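You operate a simulated robot arm through the tools that you are given. There is no shell and no other tool. Be economical: measure what you need, move in short steps, check, and stop when the job is done.

The job below is to be done with a simulated robot arm. You get a single attempt, and the scene is never put back.

TASK
Open the drawer two.
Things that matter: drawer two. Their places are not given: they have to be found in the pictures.

It is judged by the outcome, as a careful person would: the job done as asked, and still so three seconds after it is handed in. It fails if anything else is knocked over, pushed out of place, dropped, spilled or broken.

THE ROBOT
A 6-joint arm with a two-finger parallel gripper, fixed in place. Base frame: the origin is at the foot of the arm, x ahead of it, y to its left, z up. Lengths are in mm, angles in degrees, forces in N, time in s.
With the tool pointing down near the work surface it reaches from about 200 to 620 mm from the base axis. Its first joint turns from -66.0 to 66.0 degrees. Payload 2.7 kg.
Tool frame: the origin (TCP) lies between the finger pads and is the grasp point; the fingertips stand 23 mm ahead of it; z points along the fingers, y is the line along which they close. Largest opening 94 mm; finger width 38, thickness 10; the body of the gripper, 54 by 96 mm, starts 39 mm behind the TCP.
Orientation is told as [roll, pitch, yaw] about the base's x, y, z axes, in that order, counted from this pose: with the fingers straight down and closing along the base's y, the tool's x points along the base's -x, its y along +y and its z along -z.

THE INTERFACE
- The arm moves only by the tool move_arm. Its argument "series" is one flat list of numbers, 7 for each row, row after row: the turn, a rotation vector about the tool's x, y, z in units of 180 degrees (1.0 is 180 degrees), then the shift along the tool's x, y, z in units of 150 mm (1.0 is 150 mm), then the gripper command, from -1 (shut) to 1 (fully open), values between in proportion. In form: [wx, wy, wz, dx, dy, dz, grip, wx, wy, wz, dx, dy, dz, grip, ...]. A call has 1 to 20 rows; each row is the pose to reach, as a shift and turn from the pose commanded when the call began, along the tool's axes at that moment. A call with a number of a shift or a turn outside -1 to 1 is refused whole. Rows are played at 5 a second. More than 50 mm and 8.6 degrees between two rows, or a gripper value outside its range, and nothing of the call is played. Where a pose cannot be reached the arm comes as near as it can. A force on the tool above 40 N (or 10 N above the force at the start of the call, whichever is more), or a blocked arm, ends the call early, and 0.2 s more pass. The fingers move at their own pace (about 45 mm/s each) and stop on an object; they squeeze with about 33 N. The grip force told is the motor's: it shows also when the fingers shut on nothing. Time passes only in rows, and 0.2 s behind the last, so rows that repeat a pose let the fingers close. The reply holds the time, the measured pose of the TCP, the force on the tool along the base axes, the opening and the grip force, in the units named above and with some noise.
- Cameras (640 x 400 px; columns grow to the right, rows downward): "scene" is fixed at [58.7, -428.6, 1388.3]; the picture's right is [0.87, -0.49, 0.00], its down [-0.35, -0.62, -0.70] and it looks along [0.34, 0.61, -0.71] (base axes); focal length 373 px, centre (320, 200). "wrist" rides on the gripper at [-39, 0, -44] in the tool frame; the picture's right is [0.00, -1.00, 0.00], its down [0.97, 0.00, -0.24] and it looks along [0.24, 0.00, 0.97] (tool axes); focal length 218 px, centre (320, 200).
- grab_frame(camera): a new picture of that camera. It takes no simulated time.
- measure_at(camera, pixels): for up to 12 pixels [column, row] of the newest picture of that camera ("zoom" is the newest enlarged one), the place [x, y, z] in the base frame of the surface seen there, good to about 3 mm. It takes no simulated time.
- inspect(camera, box): a new picture of the part [left, top, right, bottom] of that camera's present view, enlarged. It takes no simulated time.
- sign_off(): hands the job in; it is judged then, once.

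Go step by step. Measure first, check grasps and placings, and put right what went wrong. The budget is 60 turns and 30 pictures, counting those below and the enlarged ones. Unless the task says otherwise, let go and move clear before handing in, and close with one line.

The tools are called after "Call:" by a JSON object that holds its "method" and its "body". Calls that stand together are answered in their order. move_arm: Moves the arm, as the interface text tells. Its arguments: {"type":"object","properties":{"series":{"type":"array","items":{"type":"number"}}},"required":["series"]} The other tools are called the same way: grab_frame (camera) takes a picture; measure_at (camera, pixels) gives the place of the surface under pixels of a picture; inspect (camera, box) takes an enlarged picture of a part of a camera's view; sign_off () hands the job in.

At the start:

```text
clock: 0.0
tcp_pos: [370.8, 47.8, 977.0]
ee_rot: [0.1, 0.1, 0.0]
contact_force: [-0.1, 1.3, -0.1]
opening: 94.2
grasp_force: 0.0
```

scene: 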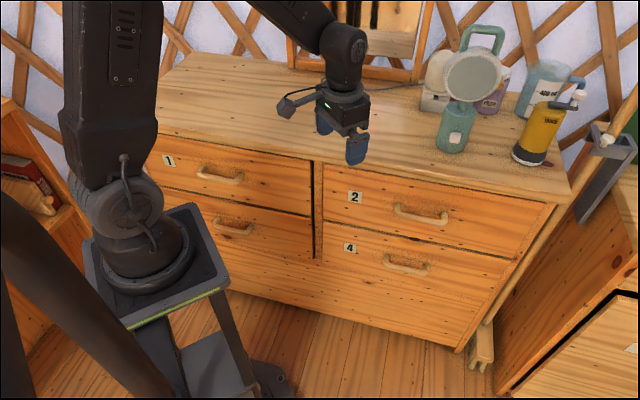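
wrist: 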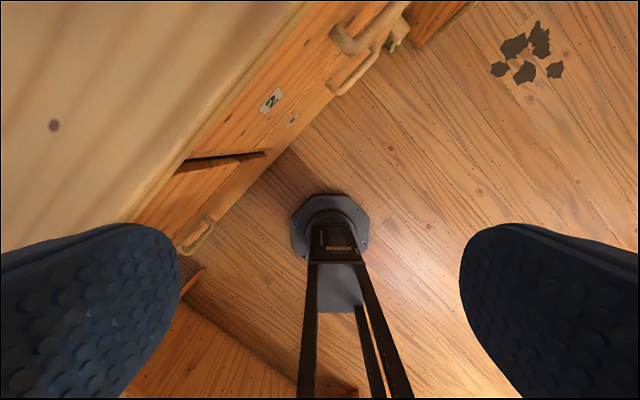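

The drawer labelled 2 has its handle near scene pixel (420,215). I'll enlarge that area to measure it.

Call:
{"method": "inspect", "body": {"camera": "scene", "box": [300, 140, 580, 315]}}

Call:
{"method": "measure_at", "body": {"camera": "scene", "pixels": [[397, 207], [420, 218], [445, 219], [330, 180], [540, 220], [335, 215], [500, 245], [330, 163], [540, 202], [420, 205], [388, 260], [425, 270]]}}

```text
2.29 times, centred on (440, 228) of scene
```

zoom: 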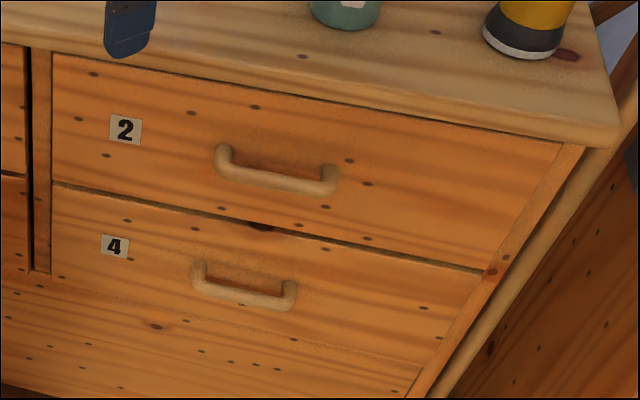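

```text
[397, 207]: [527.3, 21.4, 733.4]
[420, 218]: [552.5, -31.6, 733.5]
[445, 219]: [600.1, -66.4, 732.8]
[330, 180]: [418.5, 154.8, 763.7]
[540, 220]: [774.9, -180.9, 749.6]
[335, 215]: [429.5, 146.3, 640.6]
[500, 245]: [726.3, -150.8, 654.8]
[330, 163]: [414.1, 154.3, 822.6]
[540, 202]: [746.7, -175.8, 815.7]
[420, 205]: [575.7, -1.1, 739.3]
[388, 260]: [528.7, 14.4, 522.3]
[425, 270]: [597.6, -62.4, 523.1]
```

The face runs along (0.73,-0.68), so the drawer pulls out along about (-0.69,-0.73). I'll measure the handle bar and the counter edge more precisely.

Call:
{"method": "measure_at", "body": {"camera": "zoom", "pixels": [[222, 172], [240, 178], [262, 183], [285, 187], [310, 192], [328, 186], [275, 178], [275, 190], [275, 166], [300, 97], [300, 112], [224, 150]]}}

```text
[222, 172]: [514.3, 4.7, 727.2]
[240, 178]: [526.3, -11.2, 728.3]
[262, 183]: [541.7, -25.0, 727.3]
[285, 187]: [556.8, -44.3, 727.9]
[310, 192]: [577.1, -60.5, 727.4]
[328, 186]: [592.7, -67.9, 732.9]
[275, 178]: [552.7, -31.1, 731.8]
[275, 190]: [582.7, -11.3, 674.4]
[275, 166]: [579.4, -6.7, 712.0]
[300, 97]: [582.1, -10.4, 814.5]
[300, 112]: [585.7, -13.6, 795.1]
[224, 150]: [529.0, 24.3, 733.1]
```

The bar centre is about (553.6,-31,728), 42 mm out from the face. I'll turn the tool towards the face first while moving out in front of it.

Call:
{"method": "move_arm", "body": {"series": [0, 0, 0.0401, -0.0555, -0.161, 0.0555, 0, 0, 0, 0.0802, -0.111, -0.322, 0.111, 0, 0, 0, 0.1203, -0.1665, -0.483, 0.1665, 0, 0, 0, 0.1604, -0.222, -0.645, 0.222, 0, 0, 0, 0.2005, -0.278, -0.806, 0.278, 0, 0, 0, 0.2406, -0.333, -0.967, 0.333, 0]}}

```text
clock: 1.4
tcp_pos: [421.0, -98.2, 924.6]
ee_rot: [-0.1, 0.1, -43.4]
contact_force: [-0.8, 0.0, -0.7]
opening: 47.0
grasp_force: 0.0
```

The turn went well. Now I'll tilt the fingers towards the face while lowering to a pre-grasp point about 130 mm back from the bar.

Call:
{"method": "move_arm", "body": {"series": [-0.0417, 0, 0, -0.042, 0.022, 0.11, 0, -0.0833, 0, 0, -0.084, 0.045, 0.22, 0, -0.125, 0, 0, -0.126, 0.067, 0.33, 0, -0.1667, 0, 0, -0.168, 0.09, 0.44, 0, -0.2083, 0, 0, -0.209, 0.112, 0.55, 0, -0.25, 0, 0, -0.251, 0.134, 0.66, 0, -0.2917, 0, 0, -0.293, 0.157, 0.77, 0, -0.3333, 0, 0, -0.335, 0.179, 0.88, 0, -0.3333, 0, 0, -0.335, 0.179, 0.88, 0]}}

Call:
{"method": "grab_frame", "body": {"camera": "scene"}}

Call:
{"method": "grab_frame", "body": {"camera": "wrist"}}

```text
clock: 3.4
tcp_pos: [476.0, -112.1, 793.3]
ee_rot: [60.1, -0.1, -43.4]
contact_force: [1.2, -0.6, 0.2]
opening: 46.9
grasp_force: 0.1
```

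```text
26 pictures are left
```

scene: 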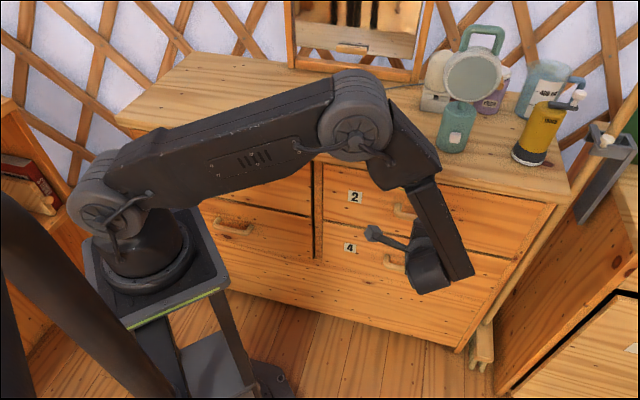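

```text
25 pictures are left
```

wrist: 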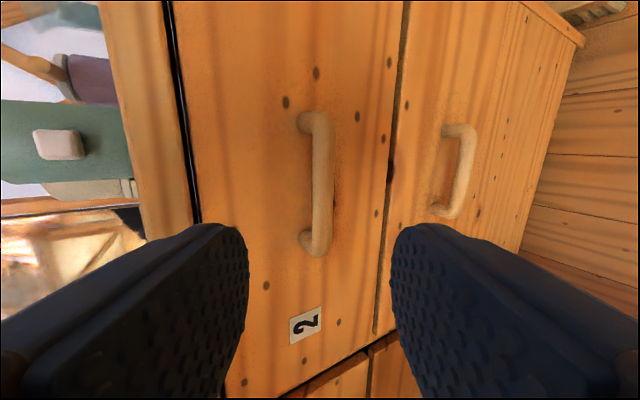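

The pose is good and drawer two's handle sits between the fingers at wrist pixels (318,115–255). I'll measure it from here.

Call:
{"method": "measure_at", "body": {"camera": "wrist", "pixels": [[322, 140], [322, 180], [322, 220], [316, 180], [330, 180], [313, 120], [315, 248], [280, 180], [360, 180]]}}

```text
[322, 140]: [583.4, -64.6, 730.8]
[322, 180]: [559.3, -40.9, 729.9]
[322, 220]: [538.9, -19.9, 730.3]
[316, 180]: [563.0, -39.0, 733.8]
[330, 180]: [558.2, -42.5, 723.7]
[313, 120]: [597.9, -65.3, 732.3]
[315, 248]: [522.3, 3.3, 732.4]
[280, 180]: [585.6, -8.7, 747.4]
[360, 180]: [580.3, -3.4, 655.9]
```

The bar centre is refined to about (558.6,-33,728), so the approach is nearly pure tool z, about 126 mm. I'll advance now and then close.

Call:
{"method": "move_arm", "body": {"series": [0, 0, 0, -0.01, 0, 0.2, 0, 0, 0, 0, -0.02, 0.002, 0.4, 0, 0, 0, 0, -0.03, 0.004, 0.55, 0, 0, 0, 0, -0.039, 0.004, 0.7, 0, 0, 0, 0, -0.039, 0.004, 0.84, 0, 0, 0, 0, -0.039, 0.004, 0.84, 0]}}

Call:
{"method": "grab_frame", "body": {"camera": "wrist"}}

```text
clock: 4.8
tcp_pos: [557.1, -35.4, 731.8]
ee_rot: [59.9, 0.1, -43.4]
contact_force: [0.1, -0.1, 0.5]
opening: 47.0
grasp_force: 0.1
```

```text
24 pictures are left
```

wrist: 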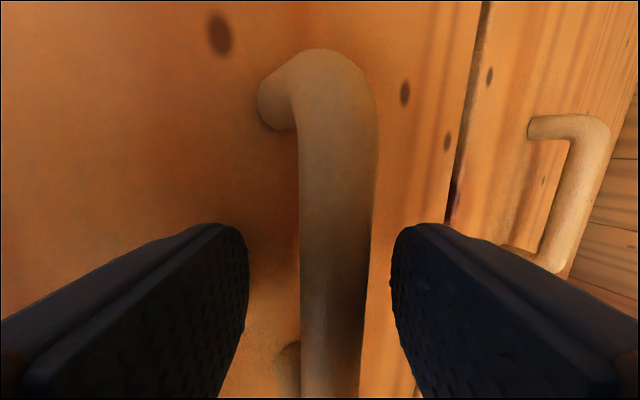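

There is no contact, and the bar is between the fingers, slightly towards the lower one (column 335 against 320). I'll shift 2–3 mm and close.

Call:
{"method": "move_arm", "body": {"series": [0, 0, 0, 0, -0.018, 0, 0, 0, 0, 0, 0, -0.018, 0, -1, 0, 0, 0, 0, -0.018, 0, -1, 0, 0, 0, 0, -0.018, 0, -1, 0, 0, 0, 0, -0.018, 0, -1, 0, 0, 0, 0, -0.018, 0, -1]}}

```text
clock: 6.2
tcp_pos: [553.1, -36.8, 729.1]
ee_rot: [59.8, 0.3, -43.6]
contact_force: [1.9, -1.3, -3.4]
opening: 17.6
grasp_force: 45.4
```

The handle is gripped at 17.6 mm opening. I'll pull straight out, 80 mm to begin with.

Call:
{"method": "move_arm", "body": {"series": [0, 0, 0, 0, -0.0333, -0.0577, -1, 0, 0, 0, 0, -0.0667, -0.1155, -1, 0, 0, 0, 0, -0.1, -0.1732, -1, 0, 0, 0, 0, -0.1333, -0.2309, -1, 0, 0, 0, 0, -0.1667, -0.2887, -1, 0, 0, 0, 0, -0.2, -0.3464, -1, 0, 0, 0, 0, -0.2333, -0.4041, -1, 0, 0, 0, 0, -0.2667, -0.4619, -1, 0, 0, 0, 0, -0.2667, -0.4619, -1]}}

Call:
{"method": "grab_frame", "body": {"camera": "scene"}}

```text
clock: 8.2
tcp_pos: [496.2, -94.5, 728.5]
ee_rot: [59.9, 0.5, -43.4]
contact_force: [-3.9, 4.8, -20.0]
opening: 17.8
grasp_force: 45.2
```

```text
23 pictures are left
```

scene: 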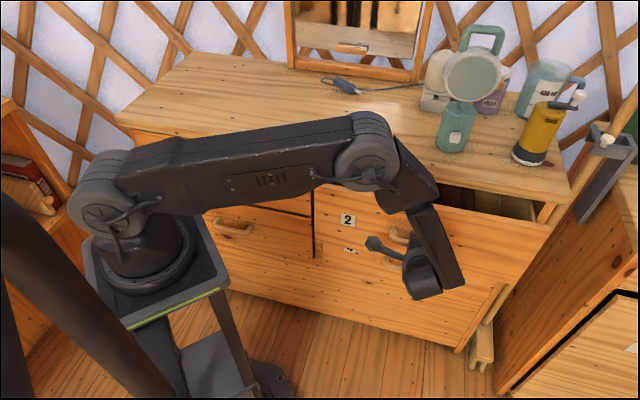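

The drawer is about 80 mm out, and the tool feels a 20 N downward force. I'll lower 2 mm to relieve that and pull another 100 mm.

Call:
{"method": "move_arm", "body": {"series": [0, 0, 0, 0, -0.0115, 0.0067, -1, 0, 0, 0, 0, -0.0448, -0.051, -1, 0, 0, 0, 0, -0.0782, -0.1088, -1, 0, 0, 0, 0, -0.1115, -0.1665, -1, 0, 0, 0, 0, -0.1448, -0.2242, -1, 0, 0, 0, 0, -0.1782, -0.282, -1, 0, 0, 0, 0, -0.2115, -0.3397, -1, 0, 0, 0, 0, -0.2448, -0.3974, -1, 0, 0, 0, 0, -0.2782, -0.4552, -1, 0, 0, 0, 0, -0.3115, -0.5129, -1, 0, 0, 0, 0, -0.3448, -0.5707, -1, 0, 0, 0, 0, -0.3448, -0.5707, -1]}}

Call:
{"method": "grab_frame", "body": {"camera": "scene"}}

```text
clock: 9.3
tcp_pos: [472.7, -118.1, 728.0]
ee_rot: [60.3, 0.8, -43.1]
contact_force: [-5.3, 1.0, 7.6]
opening: 17.6
grasp_force: 44.8
stopped in row 5: the force on the tool passed its limit (the readings are from after the stop); the commanded pose is now the measured one
```

```text
22 pictures are left
```

scene: 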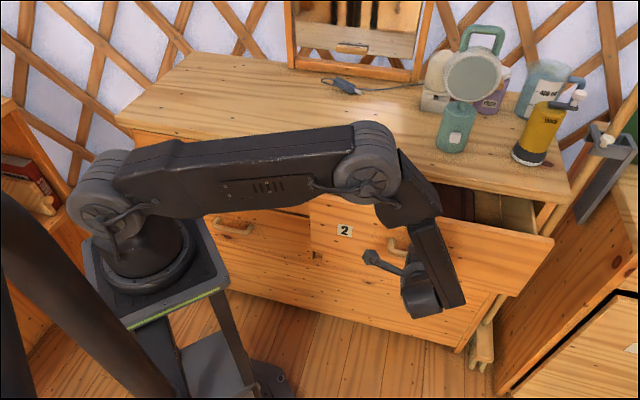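

The drawer is about 115 mm out and the call stopped on force, possibly at the end of travel or from a sideways load. I'll try a short, slow pull from the relaxed pose.

Call:
{"method": "move_arm", "body": {"series": [0, 0, 0, 0, 0, 0, -1, 0, 0, 0, 0, -0.0167, -0.0289, -1, 0, 0, 0, 0, -0.0333, -0.0577, -1, 0, 0, 0, 0, -0.05, -0.0866, -1, 0, 0, 0, 0, -0.0667, -0.1155, -1, 0, 0, 0, 0, -0.0833, -0.1443, -1, 0, 0, 0, 0, -0.1, -0.1732, -1]}}

```text
clock: 10.9
tcp_pos: [451.7, -141.2, 729.5]
ee_rot: [60.5, 0.7, -42.9]
contact_force: [-15.1, 17.2, 20.5]
opening: 17.7
grasp_force: 44.3
```

The drawer is about 146 mm out and still moving; the load is mostly sideways, and the true pull direction is nearer (-0.697,-0.717). I'll correct laterally and vertically and continue.

Call:
{"method": "move_arm", "body": {"series": [0, 0, 0, 0.013, 0.0115, -0.0067, -1, 0, 0, 0, 0.014, -0.0085, -0.0413, -1, 0, 0, 0, 0.015, -0.0285, -0.0759, -1, 0, 0, 0, 0.016, -0.0485, -0.1105, -1, 0, 0, 0, 0.017, -0.0685, -0.1451, -1, 0, 0, 0, 0.018, -0.0885, -0.1797, -1, 0, 0, 0, 0.019, -0.1085, -0.2143, -1, 0, 0, 0, 0.02, -0.1285, -0.2489, -1, 0, 0, 0, 0.021, -0.1485, -0.2835, -1]}}

Call:
{"method": "grab_frame", "body": {"camera": "scene"}}

```text
clock: 12.9
tcp_pos: [418.0, -172.8, 727.9]
ee_rot: [59.9, 0.6, -43.1]
contact_force: [7.2, -3.5, -28.1]
opening: 17.7
grasp_force: 45.0
```

```text
21 pictures are left
```

scene: 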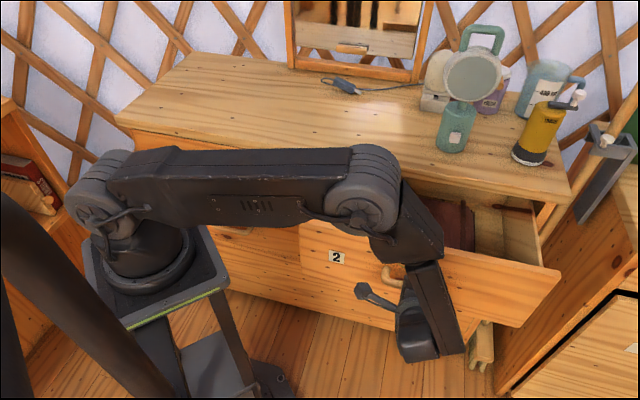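

The drawer is now about 190 mm out, clearly open with its inside visible. I'll relieve the vertical load, let go, and back off along the fingers.

Call:
{"method": "move_arm", "body": {"series": [0, 0, 0, 0, -0.0115, 0.0067, -1, 0, 0, 0, 0, -0.0115, 0.0067, -0.2, 0, 0, 0, 0, -0.0115, 0.0067, 0, 0, 0, 0, 0, -0.0115, 0.0067, 0, 0, 0, 0, 0, -0.0115, 0.0067, 0]}}

Call:
{"method": "grab_frame", "body": {"camera": "wrist"}}

```text
clock: 14.1
tcp_pos: [419.0, -173.0, 727.5]
ee_rot: [60.3, 0.5, -43.1]
contact_force: [-0.1, 0.0, 0.1]
opening: 47.1
grasp_force: 0.1
```

```text
20 pictures are left
```

wrist: 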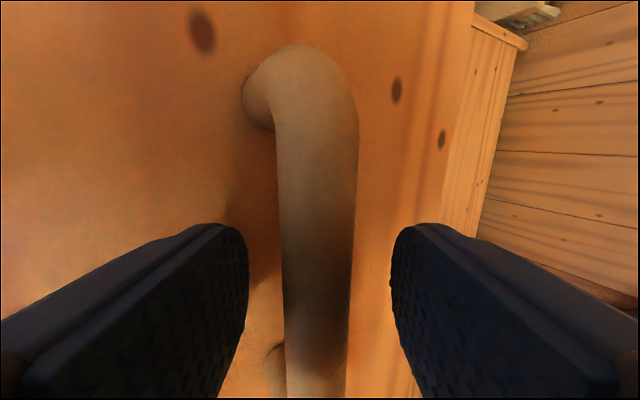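

The handle is free with no contact force. I'll retreat along -z of the tool.

Call:
{"method": "move_arm", "body": {"series": [0, 0, 0, 0, 0, -0.08, 0, 0, 0, 0, 0, 0, -0.2, 0, 0, 0, 0, 0, 0, -0.35, 0, 0, 0, 0, 0, 0, -0.5, 0, 0, 0, 0, 0, 0, -0.65, 0, 0, 0, 0, 0, 0, -0.65, 0]}}

Call:
{"method": "grab_frame", "body": {"camera": "scene"}}

Call:
{"method": "grab_frame", "body": {"camera": "wrist"}}

```text
clock: 15.5
tcp_pos: [360.2, -235.0, 776.4]
ee_rot: [60.2, 0.5, -43.0]
contact_force: [0.0, -0.1, 0.9]
opening: 46.9
grasp_force: 0.0
```

```text
19 pictures are left
```

scene: 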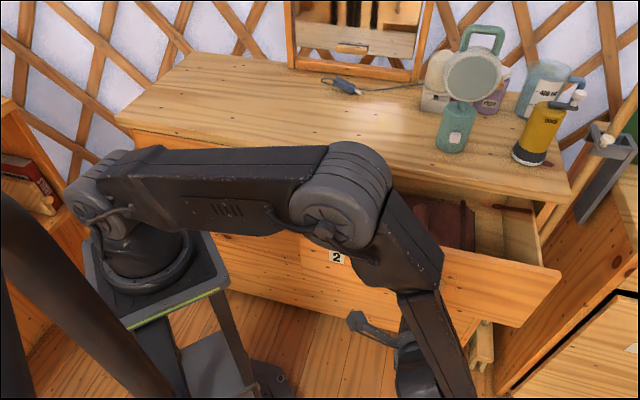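

```text
18 pictures are left
```

wrist: 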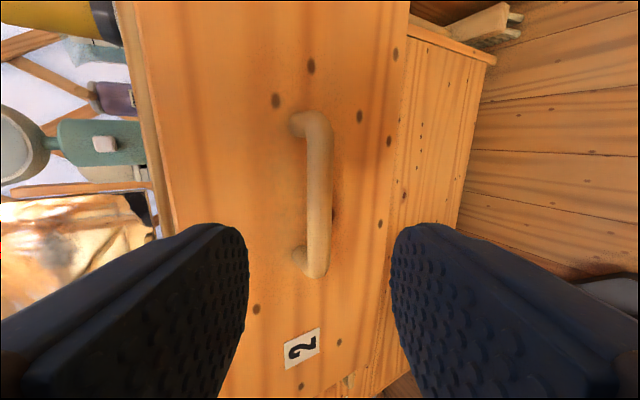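

The pictures show drawer two standing open, with its label at scene (336,257). The gripper is clear, and the items on the counter look undisturbed, so I'm handing in.

Call:
{"method": "sign_off", "body": {}}

```text
The job is handed in.
```

Drawer two is open by about 190 mm; I let go of the handle, moved the arm clear, and nothing else looked disturbed in the last pictures.
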